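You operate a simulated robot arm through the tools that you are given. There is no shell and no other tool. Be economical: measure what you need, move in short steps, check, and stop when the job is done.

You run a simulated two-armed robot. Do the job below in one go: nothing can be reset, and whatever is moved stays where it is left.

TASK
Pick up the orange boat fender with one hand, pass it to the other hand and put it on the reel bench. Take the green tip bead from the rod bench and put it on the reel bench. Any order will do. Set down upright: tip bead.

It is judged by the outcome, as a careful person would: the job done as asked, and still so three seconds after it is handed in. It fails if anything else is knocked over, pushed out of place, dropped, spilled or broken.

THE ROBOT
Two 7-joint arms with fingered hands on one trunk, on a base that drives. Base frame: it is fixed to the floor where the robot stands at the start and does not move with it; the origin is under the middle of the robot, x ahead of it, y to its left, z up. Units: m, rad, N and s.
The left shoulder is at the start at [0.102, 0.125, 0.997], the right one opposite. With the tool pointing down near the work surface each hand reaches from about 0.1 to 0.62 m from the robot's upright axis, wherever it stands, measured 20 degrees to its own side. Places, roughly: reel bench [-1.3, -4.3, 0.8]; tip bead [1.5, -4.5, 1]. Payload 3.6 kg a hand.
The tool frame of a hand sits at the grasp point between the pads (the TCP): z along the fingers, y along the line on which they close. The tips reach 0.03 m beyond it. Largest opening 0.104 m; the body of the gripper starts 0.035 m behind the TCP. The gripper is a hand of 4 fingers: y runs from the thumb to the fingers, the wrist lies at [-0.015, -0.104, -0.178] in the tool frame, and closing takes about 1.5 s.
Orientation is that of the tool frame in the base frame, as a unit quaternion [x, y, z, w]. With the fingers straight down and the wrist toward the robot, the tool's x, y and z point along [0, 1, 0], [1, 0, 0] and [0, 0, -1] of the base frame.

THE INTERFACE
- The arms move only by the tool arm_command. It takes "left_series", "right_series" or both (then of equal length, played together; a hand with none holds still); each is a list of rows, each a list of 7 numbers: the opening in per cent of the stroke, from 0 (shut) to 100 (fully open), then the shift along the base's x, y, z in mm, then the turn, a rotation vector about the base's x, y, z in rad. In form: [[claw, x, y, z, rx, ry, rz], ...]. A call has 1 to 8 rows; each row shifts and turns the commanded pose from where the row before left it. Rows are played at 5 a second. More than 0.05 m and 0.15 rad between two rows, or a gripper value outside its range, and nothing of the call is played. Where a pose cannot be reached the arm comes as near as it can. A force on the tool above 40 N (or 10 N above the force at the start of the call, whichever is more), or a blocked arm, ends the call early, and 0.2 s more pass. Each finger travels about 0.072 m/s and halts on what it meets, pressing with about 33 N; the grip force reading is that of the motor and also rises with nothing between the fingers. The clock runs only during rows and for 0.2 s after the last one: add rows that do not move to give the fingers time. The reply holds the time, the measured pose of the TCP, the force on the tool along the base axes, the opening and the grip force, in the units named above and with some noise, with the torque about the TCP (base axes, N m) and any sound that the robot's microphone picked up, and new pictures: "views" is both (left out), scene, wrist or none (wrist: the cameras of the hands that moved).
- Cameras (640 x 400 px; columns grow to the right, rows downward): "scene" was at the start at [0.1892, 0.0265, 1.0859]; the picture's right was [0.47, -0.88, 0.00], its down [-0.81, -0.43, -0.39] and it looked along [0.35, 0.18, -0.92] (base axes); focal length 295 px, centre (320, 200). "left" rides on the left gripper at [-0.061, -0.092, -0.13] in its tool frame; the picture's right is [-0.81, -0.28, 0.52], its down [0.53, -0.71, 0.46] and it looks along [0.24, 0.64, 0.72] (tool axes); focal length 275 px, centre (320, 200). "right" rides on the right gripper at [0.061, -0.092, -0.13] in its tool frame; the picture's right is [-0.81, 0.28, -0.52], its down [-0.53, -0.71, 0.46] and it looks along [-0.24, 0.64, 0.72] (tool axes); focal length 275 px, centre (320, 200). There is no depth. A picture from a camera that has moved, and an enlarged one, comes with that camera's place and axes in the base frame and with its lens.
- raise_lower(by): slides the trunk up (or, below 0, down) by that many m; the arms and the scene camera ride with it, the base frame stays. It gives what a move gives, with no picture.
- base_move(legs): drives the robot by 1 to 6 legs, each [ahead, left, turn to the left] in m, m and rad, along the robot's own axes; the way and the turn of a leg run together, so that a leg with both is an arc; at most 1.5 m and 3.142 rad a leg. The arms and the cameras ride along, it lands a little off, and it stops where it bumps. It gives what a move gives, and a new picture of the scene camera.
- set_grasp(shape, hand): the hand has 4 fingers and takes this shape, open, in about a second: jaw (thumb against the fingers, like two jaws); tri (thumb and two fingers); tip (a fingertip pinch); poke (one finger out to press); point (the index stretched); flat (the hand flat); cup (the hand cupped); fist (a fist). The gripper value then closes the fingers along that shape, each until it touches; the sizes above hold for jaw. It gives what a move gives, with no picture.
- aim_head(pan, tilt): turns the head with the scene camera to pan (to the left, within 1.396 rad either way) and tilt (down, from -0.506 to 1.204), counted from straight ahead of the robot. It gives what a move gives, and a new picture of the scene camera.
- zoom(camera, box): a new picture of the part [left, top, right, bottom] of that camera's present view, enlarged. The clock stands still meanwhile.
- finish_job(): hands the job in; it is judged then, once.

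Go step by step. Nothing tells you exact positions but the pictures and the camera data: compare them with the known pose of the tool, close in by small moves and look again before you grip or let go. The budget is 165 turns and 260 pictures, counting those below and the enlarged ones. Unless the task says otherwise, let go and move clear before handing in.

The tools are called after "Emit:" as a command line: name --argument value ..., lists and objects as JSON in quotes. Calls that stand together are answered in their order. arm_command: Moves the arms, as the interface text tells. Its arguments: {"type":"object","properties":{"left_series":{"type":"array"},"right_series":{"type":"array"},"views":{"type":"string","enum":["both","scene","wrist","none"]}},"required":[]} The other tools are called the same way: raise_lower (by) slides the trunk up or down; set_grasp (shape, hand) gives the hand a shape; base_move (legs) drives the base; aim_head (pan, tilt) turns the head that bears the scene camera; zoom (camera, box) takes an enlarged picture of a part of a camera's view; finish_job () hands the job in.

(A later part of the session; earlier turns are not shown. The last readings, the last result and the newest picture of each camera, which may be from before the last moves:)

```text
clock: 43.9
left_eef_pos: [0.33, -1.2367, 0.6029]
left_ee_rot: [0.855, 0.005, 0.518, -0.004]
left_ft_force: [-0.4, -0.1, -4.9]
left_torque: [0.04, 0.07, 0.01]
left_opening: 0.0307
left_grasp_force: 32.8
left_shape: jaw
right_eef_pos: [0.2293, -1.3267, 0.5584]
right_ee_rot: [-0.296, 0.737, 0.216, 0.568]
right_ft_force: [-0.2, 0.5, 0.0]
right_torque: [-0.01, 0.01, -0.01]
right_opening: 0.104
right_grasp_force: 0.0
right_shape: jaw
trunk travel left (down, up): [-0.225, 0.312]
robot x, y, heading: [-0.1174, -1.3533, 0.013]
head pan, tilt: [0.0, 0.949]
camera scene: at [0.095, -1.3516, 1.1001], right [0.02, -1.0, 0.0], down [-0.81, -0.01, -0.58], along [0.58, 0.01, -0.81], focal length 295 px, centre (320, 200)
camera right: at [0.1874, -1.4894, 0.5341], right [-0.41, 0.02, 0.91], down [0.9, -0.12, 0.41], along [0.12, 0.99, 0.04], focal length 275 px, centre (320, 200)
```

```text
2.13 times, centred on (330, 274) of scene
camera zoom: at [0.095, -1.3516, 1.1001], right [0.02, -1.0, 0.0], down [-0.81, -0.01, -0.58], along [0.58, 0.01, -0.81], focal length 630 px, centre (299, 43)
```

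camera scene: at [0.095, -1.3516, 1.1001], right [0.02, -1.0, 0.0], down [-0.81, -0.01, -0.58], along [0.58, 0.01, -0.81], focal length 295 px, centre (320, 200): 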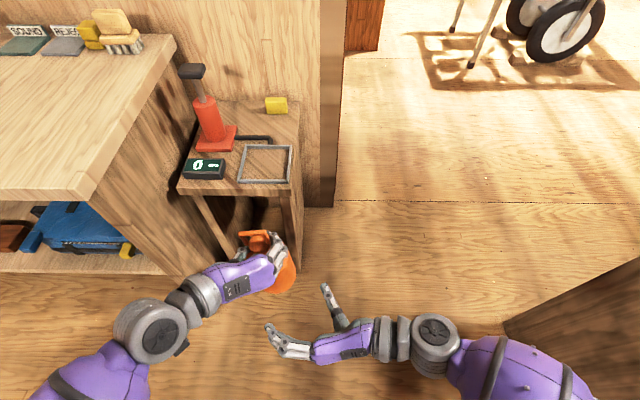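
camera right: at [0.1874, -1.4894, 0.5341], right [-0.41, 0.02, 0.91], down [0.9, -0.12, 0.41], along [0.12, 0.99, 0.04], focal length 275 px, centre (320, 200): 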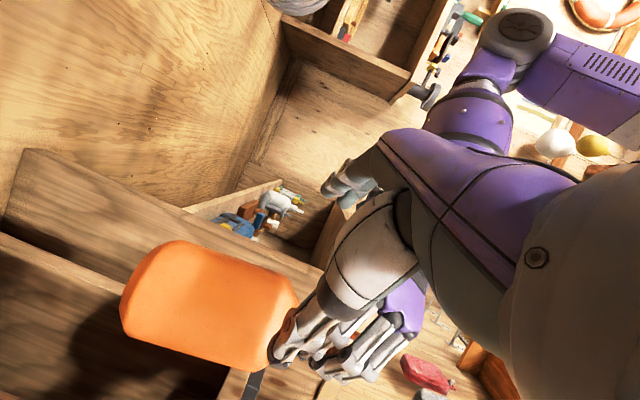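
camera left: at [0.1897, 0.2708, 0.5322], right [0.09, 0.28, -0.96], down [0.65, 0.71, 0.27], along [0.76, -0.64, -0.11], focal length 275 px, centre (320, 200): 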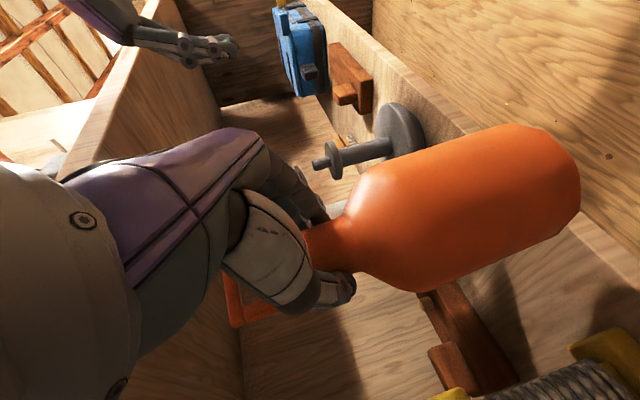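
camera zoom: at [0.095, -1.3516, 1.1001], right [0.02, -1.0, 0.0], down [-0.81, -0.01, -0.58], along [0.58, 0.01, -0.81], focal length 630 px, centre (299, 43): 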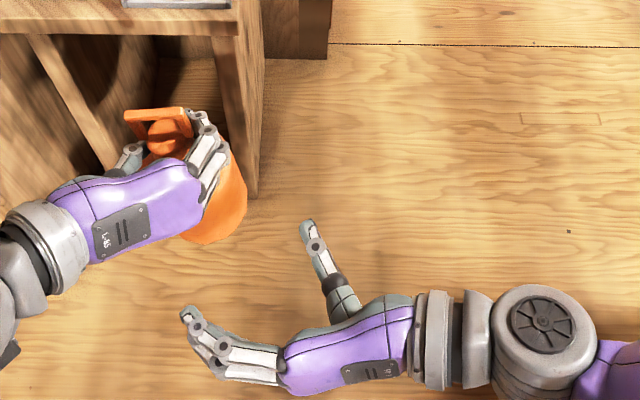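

The fender body's middle looks to be near [0.347, -1.24, 0.515], tilted slightly. I'll advance the right hand part-way.

Emit:
arm_command --right_series '[[100, 25, 15, -12, 0, 0, 0], [100, 24, 16, -10, 0, 0, 0], [100, 20, 16, -8, 0, 0, 0], [100, 0, 0, 0, 0, 0, 0]]' --views "both"

Emit:
zoom --camera "scene" --box '[180, 180, 480, 367]'

```text
clock: 44.9
left_eef_pos: [0.3301, -1.2364, 0.6022]
left_ee_rot: [0.855, 0.006, 0.519, -0.003]
left_ft_force: [-0.7, 0.3, -5.1]
left_torque: [0.04, 0.1, 0.01]
left_opening: 0.0307
left_grasp_force: 33.3
left_shape: jaw
right_eef_pos: [0.2978, -1.2806, 0.5265]
right_ee_rot: [-0.295, 0.736, 0.217, 0.569]
right_ft_force: [-0.5, 0.0, 0.5]
right_torque: [-0.04, 0.0, 0.01]
right_opening: 0.1039
right_grasp_force: 0.0
right_shape: jaw
trunk travel left (down, up): [-0.225, 0.312]
robot x, y, heading: [-0.1165, -1.3524, 0.013]
head pan, tilt: [0.0, 0.949]
camera scene: at [0.095, -1.3516, 1.1001], right [0.02, -1.0, 0.0], down [-0.81, -0.01, -0.58], along [0.58, 0.01, -0.81], focal length 295 px, centre (320, 200)
camera right: at [0.2558, -1.443, 0.5032], right [-0.41, 0.02, 0.91], down [0.9, -0.12, 0.41], along [0.12, 0.99, 0.04], focal length 275 px, centre (320, 200)
```

scene: 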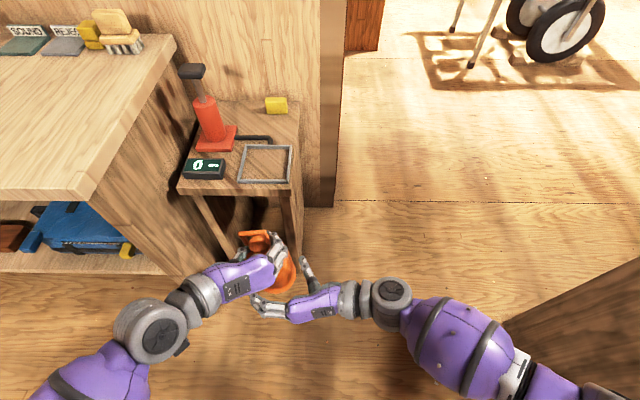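
right: 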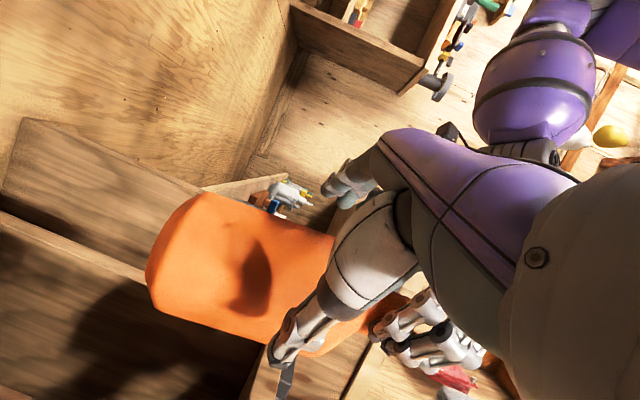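

```text
2.13 times, centred on (330, 274) of scene
camera zoom: at [0.095, -1.3516, 1.1001], right [0.02, -1.0, 0.0], down [-0.81, -0.01, -0.58], along [0.58, 0.01, -0.81], focal length 630 px, centre (299, 43)
```

zoom: 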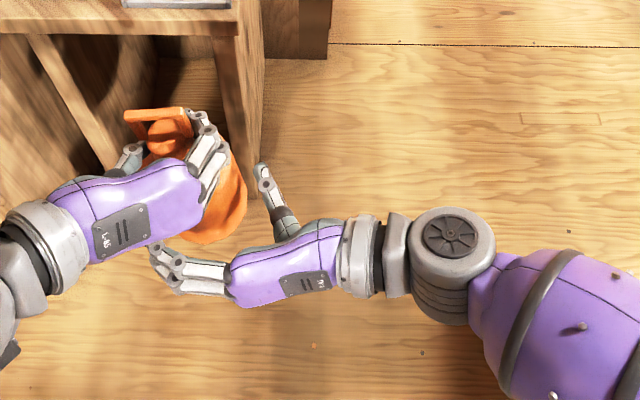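

The body's middle actually looks lower, around z≈0.49, which is also better for clearance. I'll lower 30 mm, centre the opening, then advance 30 mm and look.

Emit:
arm_command --right_series '[[100, 5, -5, -15, 0, 0, 0], [100, 0, 0, -15, 0, 0, 0], [100, 11, 10, 0, 0, 0, 0], [100, 11, 10, 0, 0, 0, 0], [100, 0, 0, 0, 0, 0, 0]]' --views "both"

Emit:
zoom --camera "scene" --box '[180, 180, 480, 367]'

```text
clock: 46.1
left_eef_pos: [0.3305, -1.2361, 0.6033]
left_ee_rot: [0.855, 0.006, 0.519, -0.004]
left_ft_force: [0.4, -0.2, -5.6]
left_torque: [0.04, 0.11, 0.0]
left_opening: 0.0304
left_grasp_force: 33.0
left_shape: jaw
right_eef_pos: [0.3263, -1.2657, 0.4956]
right_ee_rot: [-0.295, 0.736, 0.217, 0.569]
right_ft_force: [0.0, 0.2, -0.1]
right_torque: [-0.01, -0.02, 0.01]
right_opening: 0.104
right_grasp_force: 0.0
right_shape: jaw
trunk travel left (down, up): [-0.225, 0.312]
robot x, y, heading: [-0.1116, -1.3513, 0.02]
head pan, tilt: [0.0, 0.949]
camera scene: at [0.095, -1.3516, 1.1001], right [0.02, -1.0, 0.0], down [-0.81, -0.01, -0.58], along [0.58, 0.01, -0.81], focal length 295 px, centre (320, 200)
camera right: at [0.2839, -1.4297, 0.4725], right [-0.41, 0.02, 0.91], down [0.9, -0.12, 0.41], along [0.12, 0.99, 0.04], focal length 275 px, centre (320, 200)
```

scene: 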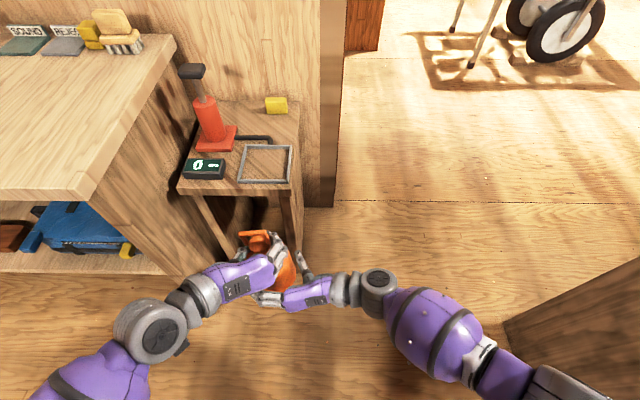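
right: 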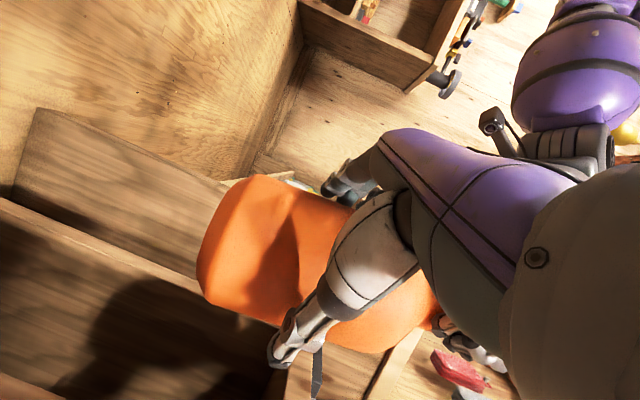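

```text
2.13 times, centred on (330, 274) of scene
camera zoom: at [0.095, -1.3516, 1.1001], right [0.02, -1.0, 0.0], down [-0.81, -0.01, -0.58], along [0.58, 0.01, -0.81], focal length 630 px, centre (299, 43)
```

zoom: 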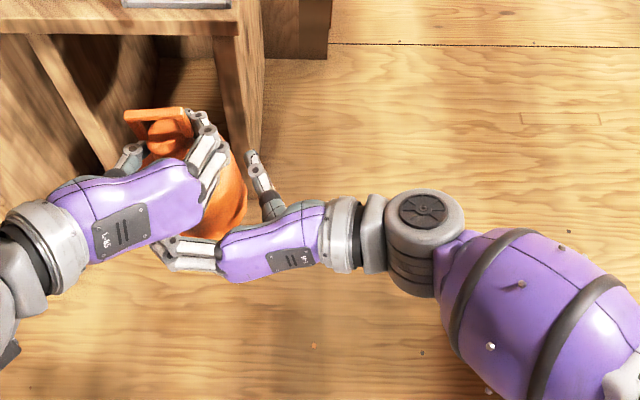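

The opening straddles the middle of the body with no contact. I'll advance 18 mm more and close gently.

Emit:
arm_command --right_series '[[100, 7, 6, 0, 0, 0, 0], [100, 6, 6, 0, 0, 0, 0], [100, 0, 0, 0, 0, 0, 0]]' --views "wrist"

Emit:
zoom --camera "scene" --box '[200, 200, 360, 300]'

```text
clock: 46.9
left_eef_pos: [0.329, -1.2348, 0.6036]
left_ee_rot: [0.855, 0.006, 0.519, -0.004]
left_ft_force: [0.1, -0.2, -5.1]
left_torque: [0.0, 0.12, 0.02]
left_opening: 0.0307
left_grasp_force: 33.0
left_shape: jaw
right_eef_pos: [0.337, -1.2539, 0.4974]
right_ee_rot: [-0.296, 0.736, 0.216, 0.569]
right_ft_force: [0.5, 0.6, 0.1]
right_torque: [-0.02, 0.03, -0.02]
right_opening: 0.104
right_grasp_force: 0.0
right_shape: jaw
trunk travel left (down, up): [-0.225, 0.312]
robot x, y, heading: [-0.1147, -1.3521, 0.019]
head pan, tilt: [0.0, 0.949]
camera right: at [0.296, -1.4171, 0.4728], right [-0.41, 0.02, 0.91], down [0.9, -0.12, 0.41], along [0.12, 0.99, 0.04], focal length 275 px, centre (320, 200)
```

right: 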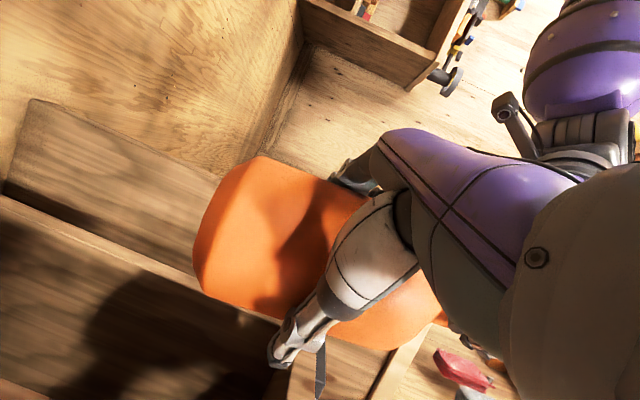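

```text
4.00 times, centred on (280, 250) of scene
camera zoom: at [0.0951, -1.3516, 1.1001], right [0.02, -1.0, 0.0], down [-0.81, -0.01, -0.58], along [0.58, 0.01, -0.81], focal length 1181 px, centre (480, 0)
```

zoom: 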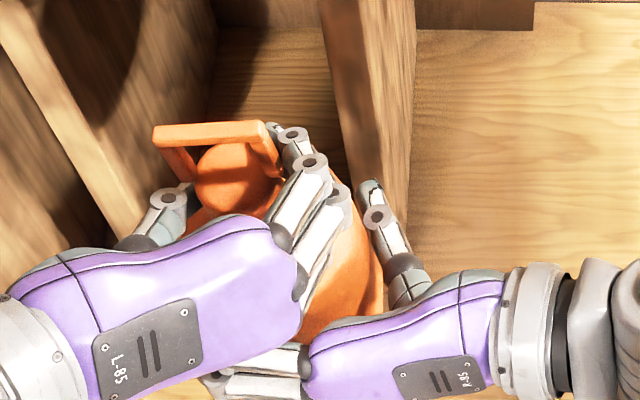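

Thumb and fingers both lie alongside the body. Closing the right hand.

Emit:
arm_command --right_series '[[85, 0, 0, 0, 0, 0, 0], [70, 0, 0, 0, 0, 0, 0], [40, 0, 0, 0, 0, 0, 0], [0, 0, 0, 0, 0, 0, 0], [0, 0, 0, 0, 0, 0, 0], [0, 0, 0, 0, 0, 0, 0]]' --views "wrist"

Emit:
zoom --camera "scene" --box '[200, 200, 360, 300]'

```text
clock: 48.3
left_eef_pos: [0.3305, -1.2371, 0.6041]
left_ee_rot: [0.855, 0.006, 0.518, -0.004]
left_ft_force: [0.0, -0.7, -5.3]
left_torque: [-0.03, 0.14, -0.07]
left_opening: 0.0306
left_grasp_force: 33.2
left_shape: jaw
right_eef_pos: [0.3383, -1.2533, 0.4984]
right_ee_rot: [-0.295, 0.737, 0.216, 0.569]
right_ft_force: [-0.2, 1.0, 0.7]
right_torque: [-0.08, -0.05, 0.04]
right_opening: 0.0821
right_grasp_force: 32.8
right_shape: jaw
trunk travel left (down, up): [-0.225, 0.312]
robot x, y, heading: [-0.1143, -1.352, 0.015]
head pan, tilt: [0.0, 0.949]
camera right: at [0.296, -1.4172, 0.4728], right [-0.41, 0.02, 0.91], down [0.9, -0.12, 0.41], along [0.12, 0.99, 0.04], focal length 275 px, centre (320, 200)
```

right: 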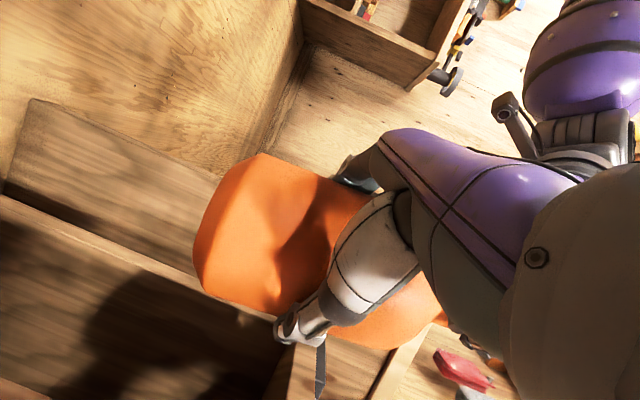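

```text
4.00 times, centred on (280, 250) of scene
camera zoom: at [0.0951, -1.3516, 1.1001], right [0.02, -1.0, 0.0], down [-0.81, -0.01, -0.58], along [0.58, 0.01, -0.81], focal length 1181 px, centre (480, 0)
```

zoom: 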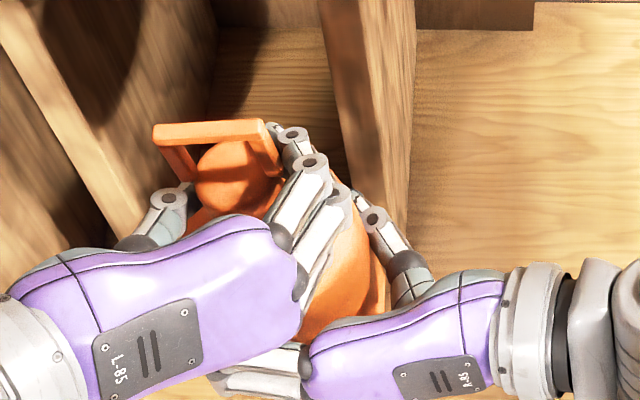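

The right hand holds the body (82 mm, 33 N). Now I open the left hand and draw it straight back along its fingers.

Emit:
arm_command --left_series '[[40, 0, 0, 0, 0, 0, 0], [60, 0, 0, 0, 0, 0, 0], [80, 0, 0, 0, 0, 0, 0], [85, 0, 0, 0, 0, 0, 0], [85, 0, 0, 0, 0, 0, 0]]' --views "both"

Emit:
zoom --camera "scene" --box '[200, 200, 360, 300]'

```text
clock: 49.5
left_eef_pos: [0.3298, -1.2353, 0.6031]
left_ee_rot: [0.855, 0.006, 0.519, -0.004]
left_ft_force: [-0.1, -0.1, -1.5]
left_torque: [0.0, -0.03, -0.01]
left_opening: 0.0883
left_grasp_force: 0.0
left_shape: jaw
right_eef_pos: [0.3375, -1.2545, 0.496]
right_ee_rot: [-0.296, 0.737, 0.217, 0.568]
right_ft_force: [0.0, 1.0, 1.7]
right_torque: [-0.05, 0.05, 0.06]
right_opening: 0.0817
right_grasp_force: 33.3
right_shape: jaw
trunk travel left (down, up): [-0.225, 0.312]
robot x, y, heading: [-0.1142, -1.3536, 0.018]
head pan, tilt: [0.0, 0.949]
camera scene: at [0.0951, -1.3516, 1.1001], right [0.02, -1.0, 0.0], down [-0.81, -0.01, -0.58], along [0.58, 0.01, -0.81], focal length 295 px, centre (320, 200)
camera left: at [0.1837, -1.1464, 0.6105], right [0.08, 0.28, -0.96], down [0.64, 0.72, 0.26], along [0.76, -0.63, -0.12], focal length 275 px, centre (320, 200)
```

scene: 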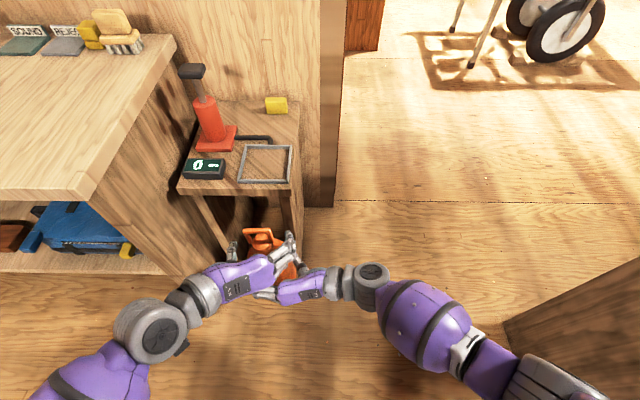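
left: 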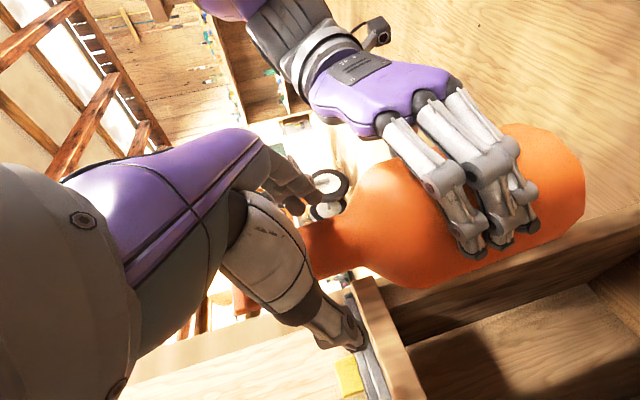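

```text
4.00 times, centred on (280, 250) of scene
camera zoom: at [0.0951, -1.3516, 1.1001], right [0.02, -1.0, 0.0], down [-0.81, -0.01, -0.58], along [0.58, 0.01, -0.81], focal length 1181 px, centre (480, 0)
```

zoom: 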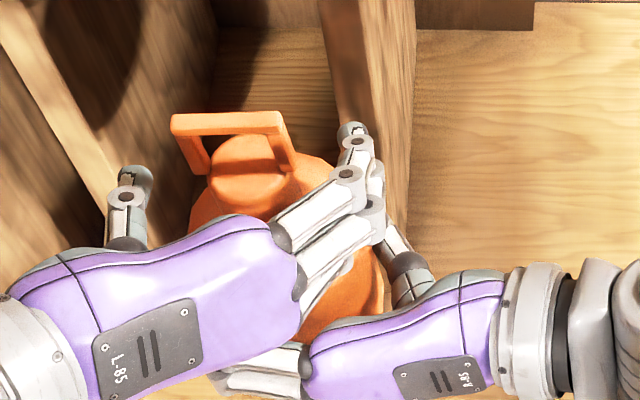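

The right hand holds it securely. I'll withdraw the left hand backward and up, then tuck it left.

Emit:
arm_command --left_series '[[85, -18, 0, 9, 0, 0, 0], [85, -22, 0, 11, 0, 0, 0], [85, -25, 3, 13, 0, 0, 0], [85, -25, 5, 13, 0, 0, 0], [100, -20, 10, 10, 0, 0, 0], [100, 0, 0, 0, 0, 0, 0]]' --views "scene"

```text
clock: 50.9
left_eef_pos: [0.2198, -1.2204, 0.6586]
left_ee_rot: [0.855, 0.006, 0.518, -0.004]
left_ft_force: [-0.1, 0.2, 0.0]
left_torque: [0.02, -0.01, 0.0]
left_opening: 0.1033
left_grasp_force: 0.0
left_shape: jaw
right_eef_pos: [0.3379, -1.2531, 0.498]
right_ee_rot: [-0.296, 0.737, 0.216, 0.569]
right_ft_force: [-0.2, -0.6, 0.0]
right_torque: [-0.05, 0.02, -0.03]
right_opening: 0.0814
right_grasp_force: 33.3
right_shape: jaw
trunk travel left (down, up): [-0.225, 0.312]
robot x, y, heading: [-0.1126, -1.353, 0.014]
head pan, tilt: [0.0, 0.949]
camera scene: at [0.0951, -1.3516, 1.1001], right [0.02, -1.0, 0.0], down [-0.81, -0.01, -0.58], along [0.58, 0.01, -0.81], focal length 295 px, centre (320, 200)
```

scene: 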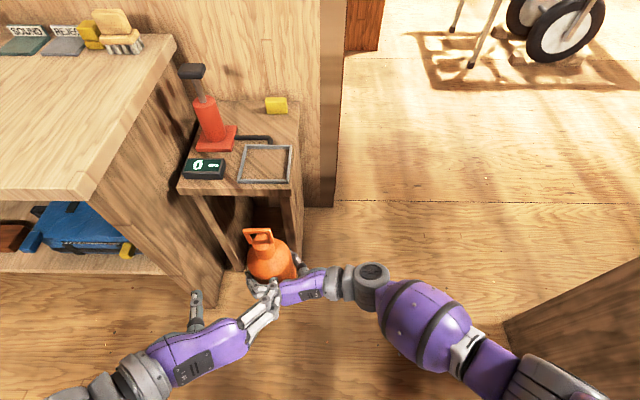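

The right hand's force reading shows no weight, so I'll lift it slightly to check that the fender comes along freely.

Emit:
arm_command --right_series '[[0, 0, 0, 15, 0, 0, 0], [0, 0, -10, 15, 0, 0, 0], [0, 0, 0, 0, 0, 0, 0]]' --views "both"

```text
clock: 51.7
left_eef_pos: [0.2183, -1.2204, 0.6576]
left_ee_rot: [0.855, 0.006, 0.518, -0.005]
left_ft_force: [-0.6, -0.3, -0.3]
left_torque: [-0.02, 0.01, 0.04]
left_opening: 0.1036
left_grasp_force: 0.0
left_shape: jaw
right_eef_pos: [0.3386, -1.2644, 0.5271]
right_ee_rot: [-0.296, 0.737, 0.217, 0.568]
right_ft_force: [0.6, 0.2, -3.6]
right_torque: [-0.05, 0.04, 0.0]
right_opening: 0.0814
right_grasp_force: 33.3
right_shape: jaw
trunk travel left (down, up): [-0.225, 0.312]
robot x, y, heading: [-0.1103, -1.3545, 0.02]
head pan, tilt: [0.0, 0.949]
camera scene: at [0.0951, -1.3516, 1.1001], right [0.02, -1.0, 0.0], down [-0.81, -0.01, -0.58], along [0.58, 0.01, -0.81], focal length 295 px, centre (320, 200)
camera right: at [0.296, -1.427, 0.5037], right [-0.41, 0.02, 0.91], down [0.9, -0.12, 0.41], along [0.12, 0.99, 0.04], focal length 275 px, centre (320, 200)
```

scene: 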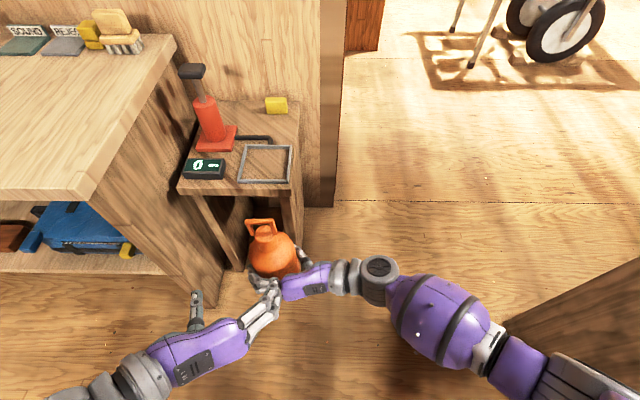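
right: 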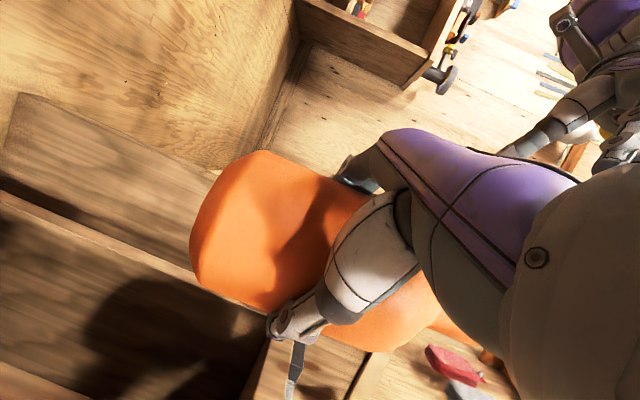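

It's held freely. I'll bring the fender in front of the chest, then thread the gap in small legs.

Emit:
arm_command --right_series '[[0, -5, -30, 5, 0, 0, 0], [0, -15, -35, 5, 0, 0, 0], [0, -15, -35, 5, 0, 0, 0], [0, -15, -20, 0, 0, 0, 0], [0, 0, 0, 0, 0, 0, 0]]' --views "none"

Emit:
base_move --legs '[[0, -0.25, 0], [0.45, 0, 0]]'

```text
clock: 52.9
left_eef_pos: [0.2192, -1.2203, 0.6589]
left_ee_rot: [0.855, 0.005, 0.519, -0.004]
left_ft_force: [0.2, 0.2, 0.4]
left_torque: [0.02, -0.01, 0.03]
left_opening: 0.1033
left_grasp_force: 0.0
left_shape: jaw
right_eef_pos: [0.2882, -1.3837, 0.5402]
right_ee_rot: [-0.295, 0.737, 0.217, 0.568]
right_ft_force: [-0.2, 0.2, -4.7]
right_torque: [-0.04, 0.06, 0.0]
right_opening: 0.0817
right_grasp_force: 33.0
right_shape: jaw
trunk travel left (down, up): [-0.225, 0.312]
robot x, y, heading: [-0.1204, -1.3539, 0.019]
head pan, tilt: [0.0, 0.949]
```

```text
clock: 55.3
left_eef_pos: [0.2218, -1.4241, 0.6586]
left_ee_rot: [0.855, 0.006, 0.518, -0.003]
left_ft_force: [0.7, -0.1, -0.8]
left_torque: [0.0, -0.02, -0.01]
left_opening: 0.1038
left_grasp_force: 0.0
left_shape: jaw
right_eef_pos: [0.2863, -1.5735, 0.5424]
right_ee_rot: [-0.288, 0.735, 0.23, 0.569]
right_ft_force: [0.7, -0.1, -4.0]
right_torque: [-0.05, 0.04, -0.01]
right_opening: 0.0814
right_grasp_force: 32.7
right_shape: jaw
trunk travel left (down, up): [-0.225, 0.312]
robot x, y, heading: [-0.1098, -1.5623, 0.015]
head pan, tilt: [0.0, 0.949]
stopped in leg 1: the robot was blocked; the commanded pose is now the measured one
camera scene: at [0.0976, -1.5559, 1.1002], right [0.02, -1.0, 0.0], down [-0.81, -0.01, -0.58], along [0.58, 0.01, -0.81], focal length 295 px, centre (320, 200)
```

scene: 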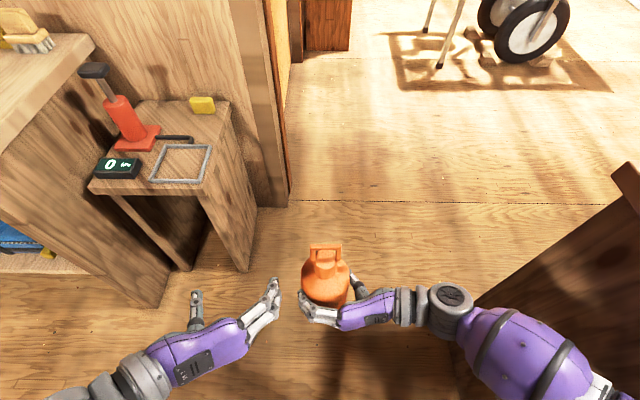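

The right elbow touched the pedestal's side. I'll ease left, bring the right hand forward and inward to tuck the elbow, then go forward.

Emit:
base_move --legs '[[0, 0.05, 0]]'

Emit:
arm_command --right_series '[[0, 20, 15, 0, 0, 0, 0], [0, 20, 25, 0, 0, 0, 0], [0, 20, 25, 0, 0, 0, 0], [0, 15, 20, 0, 0, 0, 0], [0, 0, 0, 0, 0, 0, 0]]' --views "scene"

```text
clock: 56.4
left_eef_pos: [0.2206, -1.3777, 0.6576]
left_ee_rot: [0.855, 0.006, 0.519, -0.004]
left_ft_force: [1.0, -0.9, -0.2]
left_torque: [0.0, 0.0, 0.01]
left_opening: 0.1037
left_grasp_force: 0.1
left_shape: jaw
right_eef_pos: [0.2858, -1.5257, 0.5432]
right_ee_rot: [-0.288, 0.735, 0.23, 0.569]
right_ft_force: [-0.1, 0.5, -5.8]
right_torque: [-0.04, 0.04, 0.0]
right_opening: 0.0813
right_grasp_force: 33.5
right_shape: jaw
trunk travel left (down, up): [-0.225, 0.312]
robot x, y, heading: [-0.1105, -1.5117, 0.02]
head pan, tilt: [0.0, 0.949]
camera scene: at [0.0969, -1.5088, 1.1001], right [0.02, -1.0, 0.0], down [-0.81, -0.01, -0.58], along [0.58, 0.01, -0.81], focal length 295 px, centre (320, 200)
```

scene: 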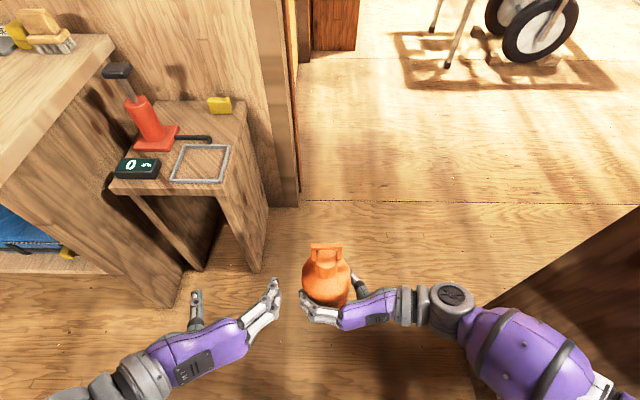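

```text
clock: 57.6
left_eef_pos: [0.2208, -1.3773, 0.6587]
left_ee_rot: [0.855, 0.005, 0.518, -0.004]
left_ft_force: [-0.3, -0.3, 0.3]
left_torque: [-0.01, 0.03, 0.0]
left_opening: 0.1037
left_grasp_force: 0.0
left_shape: jaw
right_eef_pos: [0.3629, -1.4391, 0.5443]
right_ee_rot: [-0.288, 0.734, 0.23, 0.57]
right_ft_force: [0.2, 1.0, -5.0]
right_torque: [-0.07, 0.05, -0.02]
right_opening: 0.0812
right_grasp_force: 33.1
right_shape: jaw
trunk travel left (down, up): [-0.225, 0.312]
robot x, y, heading: [-0.114, -1.51, 0.011]
head pan, tilt: [0.0, 0.949]
camera scene: at [0.0969, -1.5091, 1.1001], right [0.02, -1.0, 0.0], down [-0.81, -0.01, -0.58], along [0.58, 0.01, -0.81], focal length 295 px, centre (320, 200)
```

scene: 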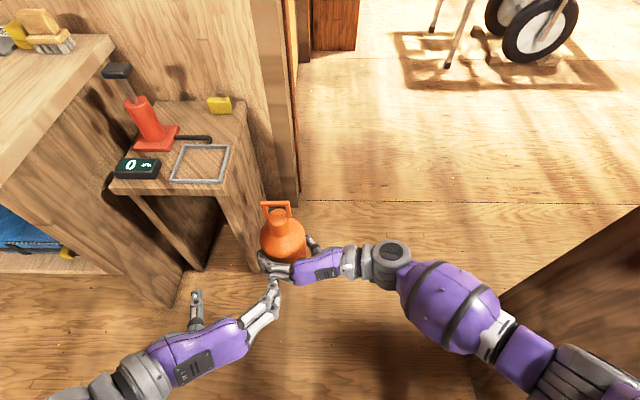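

The elbow is in now. Shift right 0.1 m and go forward.

Emit:
base_move --legs '[[0, -0.11, 0], [0.35, 0, 0]]'

```text
clock: 61.1
left_eef_pos: [0.5759, -1.4826, 0.6588]
left_ee_rot: [0.855, 0.006, 0.519, -0.004]
left_ft_force: [-0.4, -0.4, 0.1]
left_torque: [0.0, 0.01, -0.02]
left_opening: 0.1037
left_grasp_force: 0.0
left_shape: jaw
right_eef_pos: [0.7162, -1.545, 0.5446]
right_ee_rot: [-0.289, 0.734, 0.23, 0.57]
right_ft_force: [0.6, -0.5, -5.0]
right_torque: [0.0, 0.04, -0.01]
right_opening: 0.0814
right_grasp_force: 32.8
right_shape: jaw
trunk travel left (down, up): [-0.225, 0.312]
robot x, y, heading: [0.2379, -1.6146, 0.02]
head pan, tilt: [0.0, 0.949]
camera scene: at [0.4511, -1.614, 1.1], right [0.02, -1.0, 0.0], down [-0.81, -0.01, -0.58], along [0.58, 0.01, -0.81], focal length 295 px, centre (320, 200)
```

scene: 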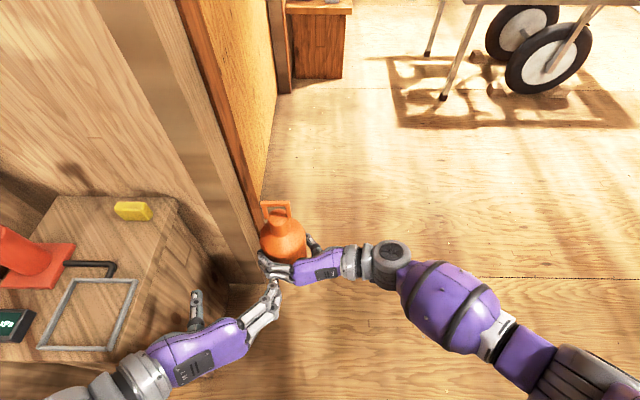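

Forward a bit further until clear of the pedestal, then turn right into the open floor.

Emit:
base_move --legs '[[0.22, 0, 0], [0.05, -0.06, -0.5]]'

```text
clock: 64.3
left_eef_pos: [0.8605, -1.7254, 0.6591]
left_ee_rot: [0.829, -0.206, 0.504, 0.125]
left_ft_force: [0.3, 0.0, 0.2]
left_torque: [-0.02, -0.02, -0.01]
left_opening: 0.1035
left_grasp_force: 0.1
left_shape: jaw
right_eef_pos: [0.9545, -1.8475, 0.5446]
right_ee_rot: [-0.098, 0.783, 0.081, 0.609]
right_ft_force: [0.1, -0.4, -4.6]
right_torque: [0.0, 0.05, -0.02]
right_opening: 0.0811
right_grasp_force: 32.6
right_shape: jaw
trunk travel left (down, up): [-0.225, 0.312]
robot x, y, heading: [0.499, -1.6817, -0.485]
head pan, tilt: [0.0, 0.949]
camera scene: at [0.6887, -1.7807, 1.1001], right [-0.47, -0.88, 0.0], down [-0.72, 0.38, -0.58], along [0.51, -0.27, -0.81], focal length 295 px, centre (320, 200)
```

scene: 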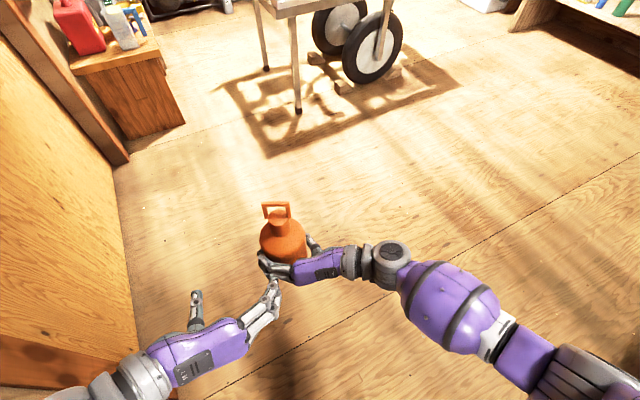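

Open floor ahead. Drive forward, turn to face −y, and look at the rod bench.

Emit:
base_move --legs '[[0.45, 0, 0], [0, 0, -1.08], [0.5, 0, 0]]'

Emit:
aim_head --pan 0.2 --tilt 0.35

```text
clock: 66.0
left_eef_pos: [1.0122, -1.7886, 0.65]
left_ee_rot: [0.851, -0.162, 0.488, 0.105]
left_ft_force: [-0.4, -0.3, 0.2]
left_torque: [-0.01, -0.02, -0.01]
left_opening: 0.1039
left_grasp_force: 0.0
left_shape: jaw
right_eef_pos: [1.1301, -1.9072, 0.5458]
right_ee_rot: [-0.128, 0.778, 0.103, 0.607]
right_ft_force: [-0.1, -0.7, -3.8]
right_torque: [-0.03, 0.06, -0.01]
right_opening: 0.081
right_grasp_force: 32.8
right_shape: jaw
trunk travel left (down, up): [-0.225, 0.312]
robot x, y, heading: [0.6721, -1.7764, -0.411]
head pan, tilt: [0.0, 0.949]
stopped in leg 1: the robot was blocked; the commanded pose is now the measured one
camera scene: at [0.8576, -1.8604, 1.1017], right [-0.4, -0.92, 0.0], down [-0.74, 0.32, -0.59], along [0.54, -0.23, -0.81], focal length 295 px, centre (320, 200)
```

scene: 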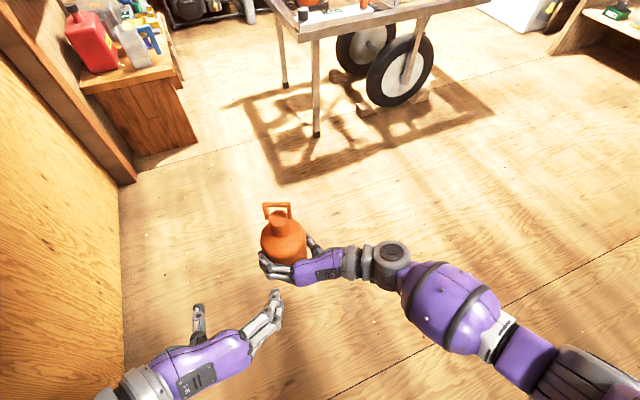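

```text
clock: 67.0
left_eef_pos: [1.0115, -1.7903, 0.6514]
left_ee_rot: [0.85, -0.162, 0.489, 0.106]
left_ft_force: [-0.2, 0.1, -0.2]
left_torque: [-0.01, 0.0, -0.02]
left_opening: 0.1038
left_grasp_force: 0.1
left_shape: jaw
right_eef_pos: [1.1299, -1.9094, 0.547]
right_ee_rot: [-0.128, 0.777, 0.102, 0.607]
right_ft_force: [0.2, -0.2, -5.9]
right_torque: [-0.04, 0.04, -0.01]
right_opening: 0.0809
right_grasp_force: 33.2
right_shape: jaw
trunk travel left (down, up): [-0.225, 0.312]
robot x, y, heading: [0.6733, -1.7795, -0.414]
head pan, tilt: [0.201, 0.351]
camera scene: at [0.8795, -1.8507, 1.1533], right [-0.21, -0.98, 0.0], down [-0.33, 0.07, -0.94], along [0.92, -0.2, -0.34], focal length 295 px, centre (320, 200)
```

scene: 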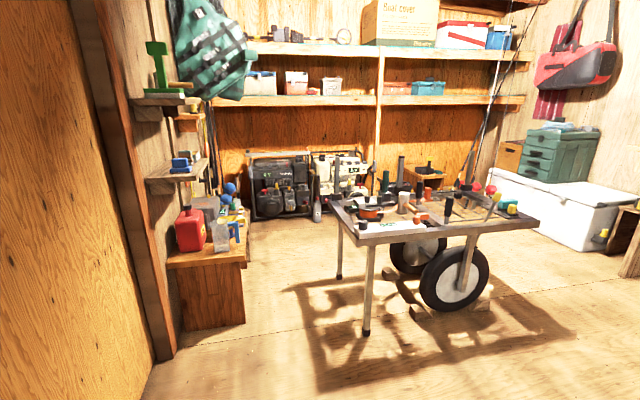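

The left elbow brushed the wall end. I'll slide away slightly to the right, then turn in place to face −y.

Emit:
base_move --legs '[[0, -0.08, 0], [0.03, 0, -1.15]]'

```text
clock: 70.7
left_eef_pos: [0.8479, -2.1628, 0.648]
left_ee_rot: [0.68, -0.538, 0.383, 0.319]
left_ft_force: [0.5, -0.3, -0.5]
left_torque: [-0.06, -0.04, 0.02]
left_opening: 0.1041
left_grasp_force: 0.1
left_shape: jaw
right_eef_pos: [0.8375, -2.3185, 0.5503]
right_ee_rot: [0.245, 0.745, -0.176, 0.595]
right_ft_force: [1.0, 0.4, -5.0]
right_torque: [0.05, 0.04, 0.03]
right_opening: 0.0806
right_grasp_force: 33.6
right_shape: jaw
trunk travel left (down, up): [-0.225, 0.312]
robot x, y, heading: [0.6563, -1.8694, -1.367]
head pan, tilt: [0.201, 0.351]
stopped in leg 2: the robot was blocked; the commanded pose is now the measured one
camera scene: at [0.7247, -2.0945, 1.1507], right [-0.92, -0.39, 0.0], down [-0.14, 0.32, -0.94], along [0.37, -0.86, -0.35], focal length 295 px, centre (320, 200)
```

scene: 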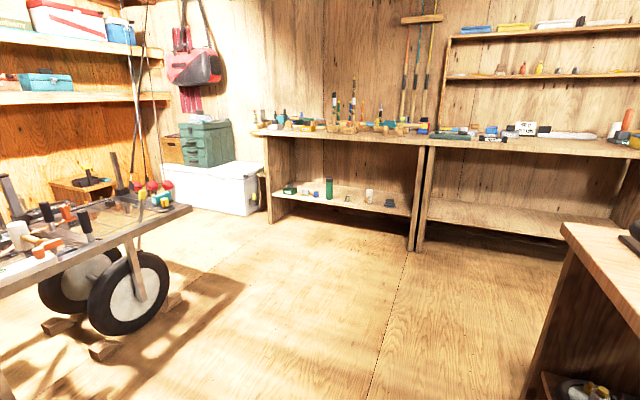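

Now the right elbow met the pedestal. I'll slide left away from it, then drive toward the rod bench (front at y≈-4.2, x 0.86–2.14).

Emit:
base_move --legs '[[0, 0.3, 0], [0.7, 0.3, -0.2], [0.6, 0.3, 0]]'

Emit:
aim_head --pan 0.0 --tilt 0.55

```text
clock: 71.4
left_eef_pos: [0.8479, -2.1624, 0.6495]
left_ee_rot: [0.68, -0.537, 0.384, 0.319]
left_ft_force: [-0.3, -0.7, 0.1]
left_torque: [-0.04, -0.01, 0.01]
left_opening: 0.1039
left_grasp_force: 0.1
left_shape: jaw
right_eef_pos: [0.8377, -2.3161, 0.5492]
right_ee_rot: [0.244, 0.745, -0.177, 0.595]
right_ft_force: [-0.2, 0.0, -5.1]
right_torque: [0.04, 0.03, -0.01]
right_opening: 0.0807
right_grasp_force: 33.4
right_shape: jaw
trunk travel left (down, up): [-0.225, 0.312]
robot x, y, heading: [0.66, -1.8715, -1.366]
head pan, tilt: [0.201, 0.351]
stopped in leg 1: the robot was blocked; the commanded pose is now the measured one
camera scene: at [0.7256, -2.0916, 1.1513], right [-0.92, -0.39, 0.0], down [-0.14, 0.32, -0.94], along [0.37, -0.86, -0.34], focal length 295 px, centre (320, 200)
```

scene: 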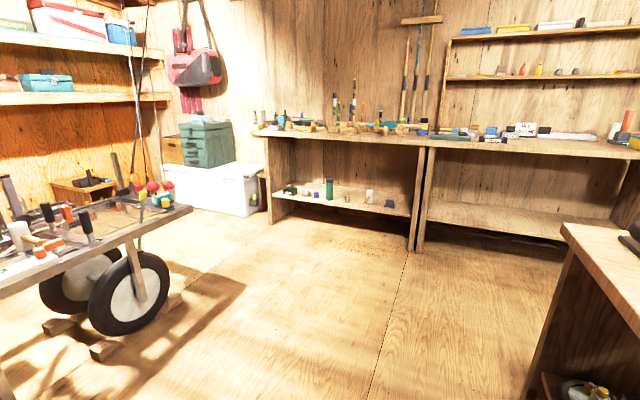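

```text
clock: 72.1
left_eef_pos: [0.8499, -2.1613, 0.6488]
left_ee_rot: [0.68, -0.538, 0.383, 0.319]
left_ft_force: [-0.9, -0.5, -0.5]
left_torque: [-0.02, 0.02, -0.03]
left_opening: 0.1038
left_grasp_force: 0.0
left_shape: jaw
right_eef_pos: [0.8381, -2.3163, 0.5507]
right_ee_rot: [0.243, 0.745, -0.177, 0.595]
right_ft_force: [-0.3, -0.6, -4.9]
right_torque: [0.02, 0.06, -0.01]
right_opening: 0.0807
right_grasp_force: 32.5
right_shape: jaw
trunk travel left (down, up): [-0.225, 0.312]
robot x, y, heading: [0.6618, -1.8679, -1.369]
head pan, tilt: [0.0, 0.55]
camera scene: at [0.7073, -2.0937, 1.133], right [-0.98, -0.2, 0.0], down [-0.11, 0.51, -0.85], along [0.17, -0.84, -0.52], focal length 295 px, centre (320, 200)
```

scene: 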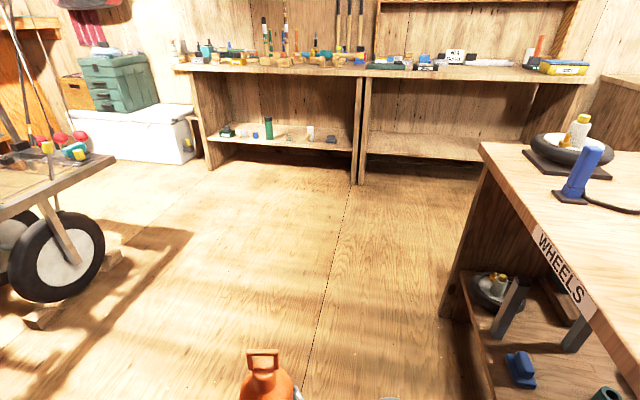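

I suspect the robot's rear touches the wall end, so I'll go forward first.

Emit:
base_move --legs '[[0.2, 0, 0], [0, 0.3, 0]]'

```text
clock: 76.5
left_eef_pos: [1.1811, -2.2964, 0.6493]
left_ee_rot: [0.68, -0.536, 0.385, 0.319]
left_ft_force: [-0.2, -0.2, -0.3]
left_torque: [-0.01, 0.0, 0.02]
left_opening: 0.104
left_grasp_force: 0.1
left_shape: jaw
right_eef_pos: [1.171, -2.453, 0.5509]
right_ee_rot: [0.242, 0.746, -0.176, 0.595]
right_ft_force: [0.1, -0.5, -4.7]
right_torque: [0.03, 0.06, -0.02]
right_opening: 0.0808
right_grasp_force: 33.1
right_shape: jaw
trunk travel left (down, up): [-0.225, 0.312]
robot x, y, heading: [0.9917, -2.006, -1.366]
head pan, tilt: [0.0, 0.55]
camera scene: at [1.0393, -2.2294, 1.133], right [-0.98, -0.2, 0.0], down [-0.11, 0.51, -0.85], along [0.17, -0.83, -0.52], focal length 295 px, centre (320, 200)
```

scene: 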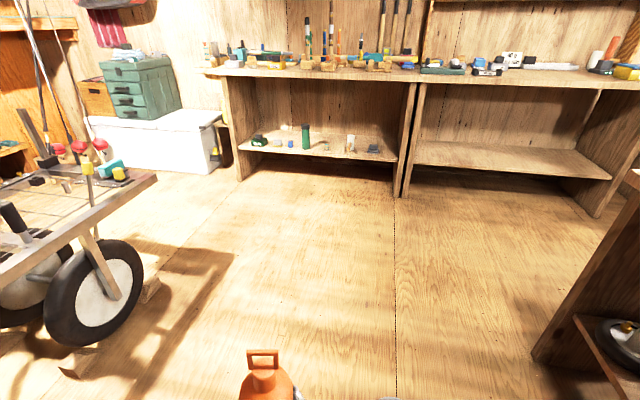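

Clear of the clutter. I'll square up to −y, drive down past the cart, and look at the rod bench.

Emit:
base_move --legs '[[0, 0, -0.2], [1.35, 0, 0], [0.1, 0.45, 0]]'

Emit:
aim_head --pan 0.1 --tilt 0.3

```text
clock: 88.0
left_eef_pos: [1.5727, -3.7546, 0.6487]
left_ee_rot: [0.626, -0.598, 0.353, 0.354]
left_ft_force: [-0.5, -0.1, -0.1]
left_torque: [-0.02, -0.04, 0.01]
left_opening: 0.1039
left_grasp_force: 0.1
left_shape: jaw
right_eef_pos: [1.5343, -3.906, 0.5505]
right_ee_rot: [0.312, 0.718, -0.232, 0.577]
right_ft_force: [0.5, 0.9, -4.8]
right_torque: [0.06, 0.06, 0.02]
right_opening: 0.0807
right_grasp_force: 33.4
right_shape: jaw
trunk travel left (down, up): [-0.225, 0.312]
robot x, y, heading: [1.4439, -3.4321, -1.558]
head pan, tilt: [0.0, 0.55]
camera scene: at [1.447, -3.6616, 1.133], right [-1.0, -0.01, 0.0], down [-0.01, 0.52, -0.85], along [0.01, -0.85, -0.52], focal length 295 px, centre (320, 200)
```

scene: 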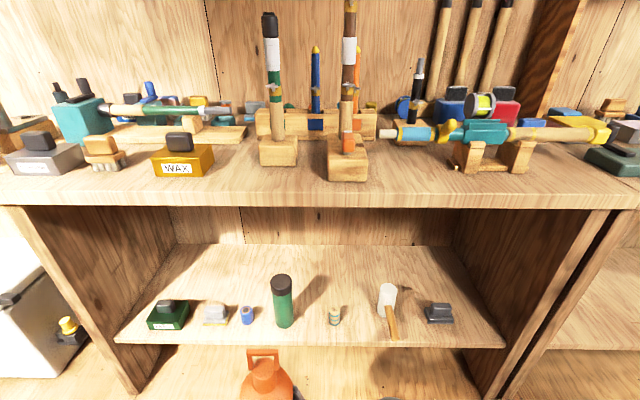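

```text
clock: 88.7
left_eef_pos: [1.5744, -3.7564, 0.6501]
left_ee_rot: [0.626, -0.599, 0.353, 0.354]
left_ft_force: [-0.2, 0.8, 0.0]
left_torque: [0.02, 0.01, -0.02]
left_opening: 0.1042
left_grasp_force: 0.0
left_shape: jaw
right_eef_pos: [1.5345, -3.905, 0.5498]
right_ee_rot: [0.312, 0.719, -0.232, 0.576]
right_ft_force: [-0.1, 0.3, -4.3]
right_torque: [0.04, 0.08, 0.0]
right_opening: 0.0805
right_grasp_force: 32.9
right_shape: jaw
trunk travel left (down, up): [-0.225, 0.312]
robot x, y, heading: [1.4437, -3.4347, -1.556]
head pan, tilt: [0.099, 0.3]
camera scene: at [1.4562, -3.6645, 1.1559], right [-0.99, -0.11, 0.0], down [-0.03, 0.29, -0.95], along [0.11, -0.95, -0.3], focal length 295 px, centre (320, 200)
```

scene: 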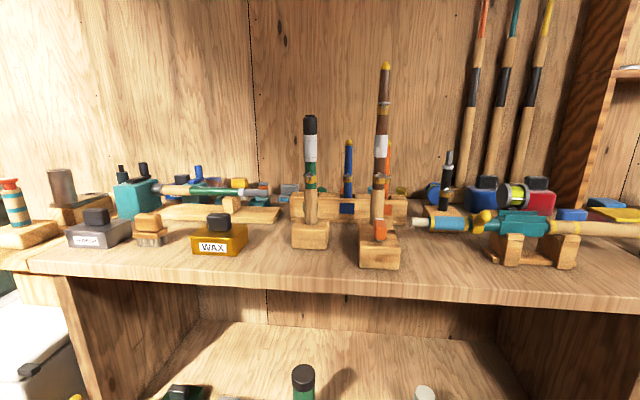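

I need to find the green tip bead; the rough place (z≈1) projects near the upright rods. Zooming there.

Emit:
zoom --camera "scene" --box '[260, 90, 440, 280]'

Emit:
zoom --camera "scene" --box '[30, 140, 300, 280]'

Emit:
zoom --camera "scene" --box '[380, 120, 640, 280]'

```text
2.11 times, centred on (350, 185) of scene
camera zoom: at [1.4562, -3.6645, 1.1559], right [-0.99, -0.11, 0.0], down [-0.03, 0.29, -0.95], along [0.11, -0.95, -0.3], focal length 622 px, centre (257, 232)
```

zoom: 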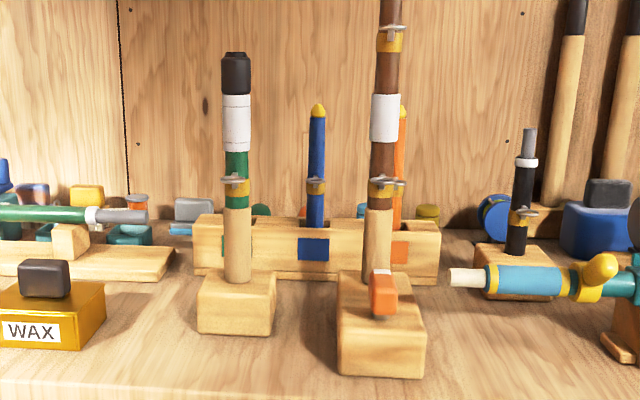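

```text
2.37 times, centred on (165, 210) of scene
camera zoom: at [1.4562, -3.6645, 1.1559], right [-0.99, -0.11, 0.0], down [-0.03, 0.29, -0.95], along [0.11, -0.95, -0.3], focal length 700 px, centre (687, 176)
```

zoom: 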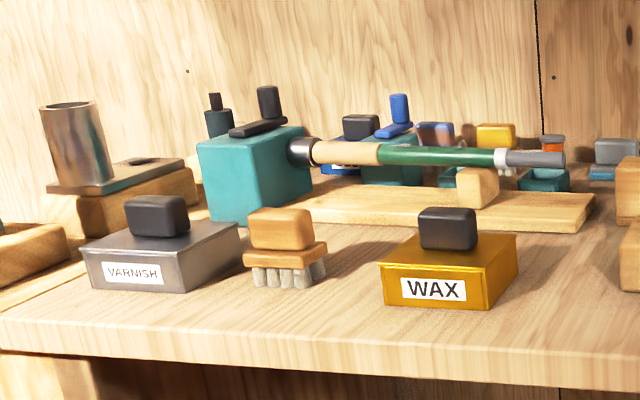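

```text
2.46 times, centred on (510, 200) of scene
camera zoom: at [1.4562, -3.6645, 1.1559], right [-0.99, -0.11, 0.0], down [-0.03, 0.29, -0.95], along [0.11, -0.95, -0.3], focal length 727 px, centre (-148, 200)
```

zoom: 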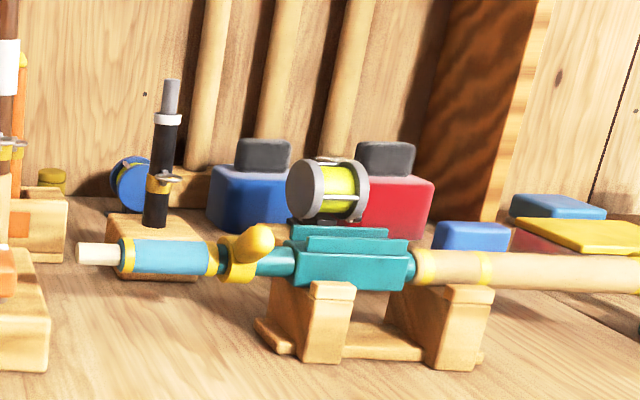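

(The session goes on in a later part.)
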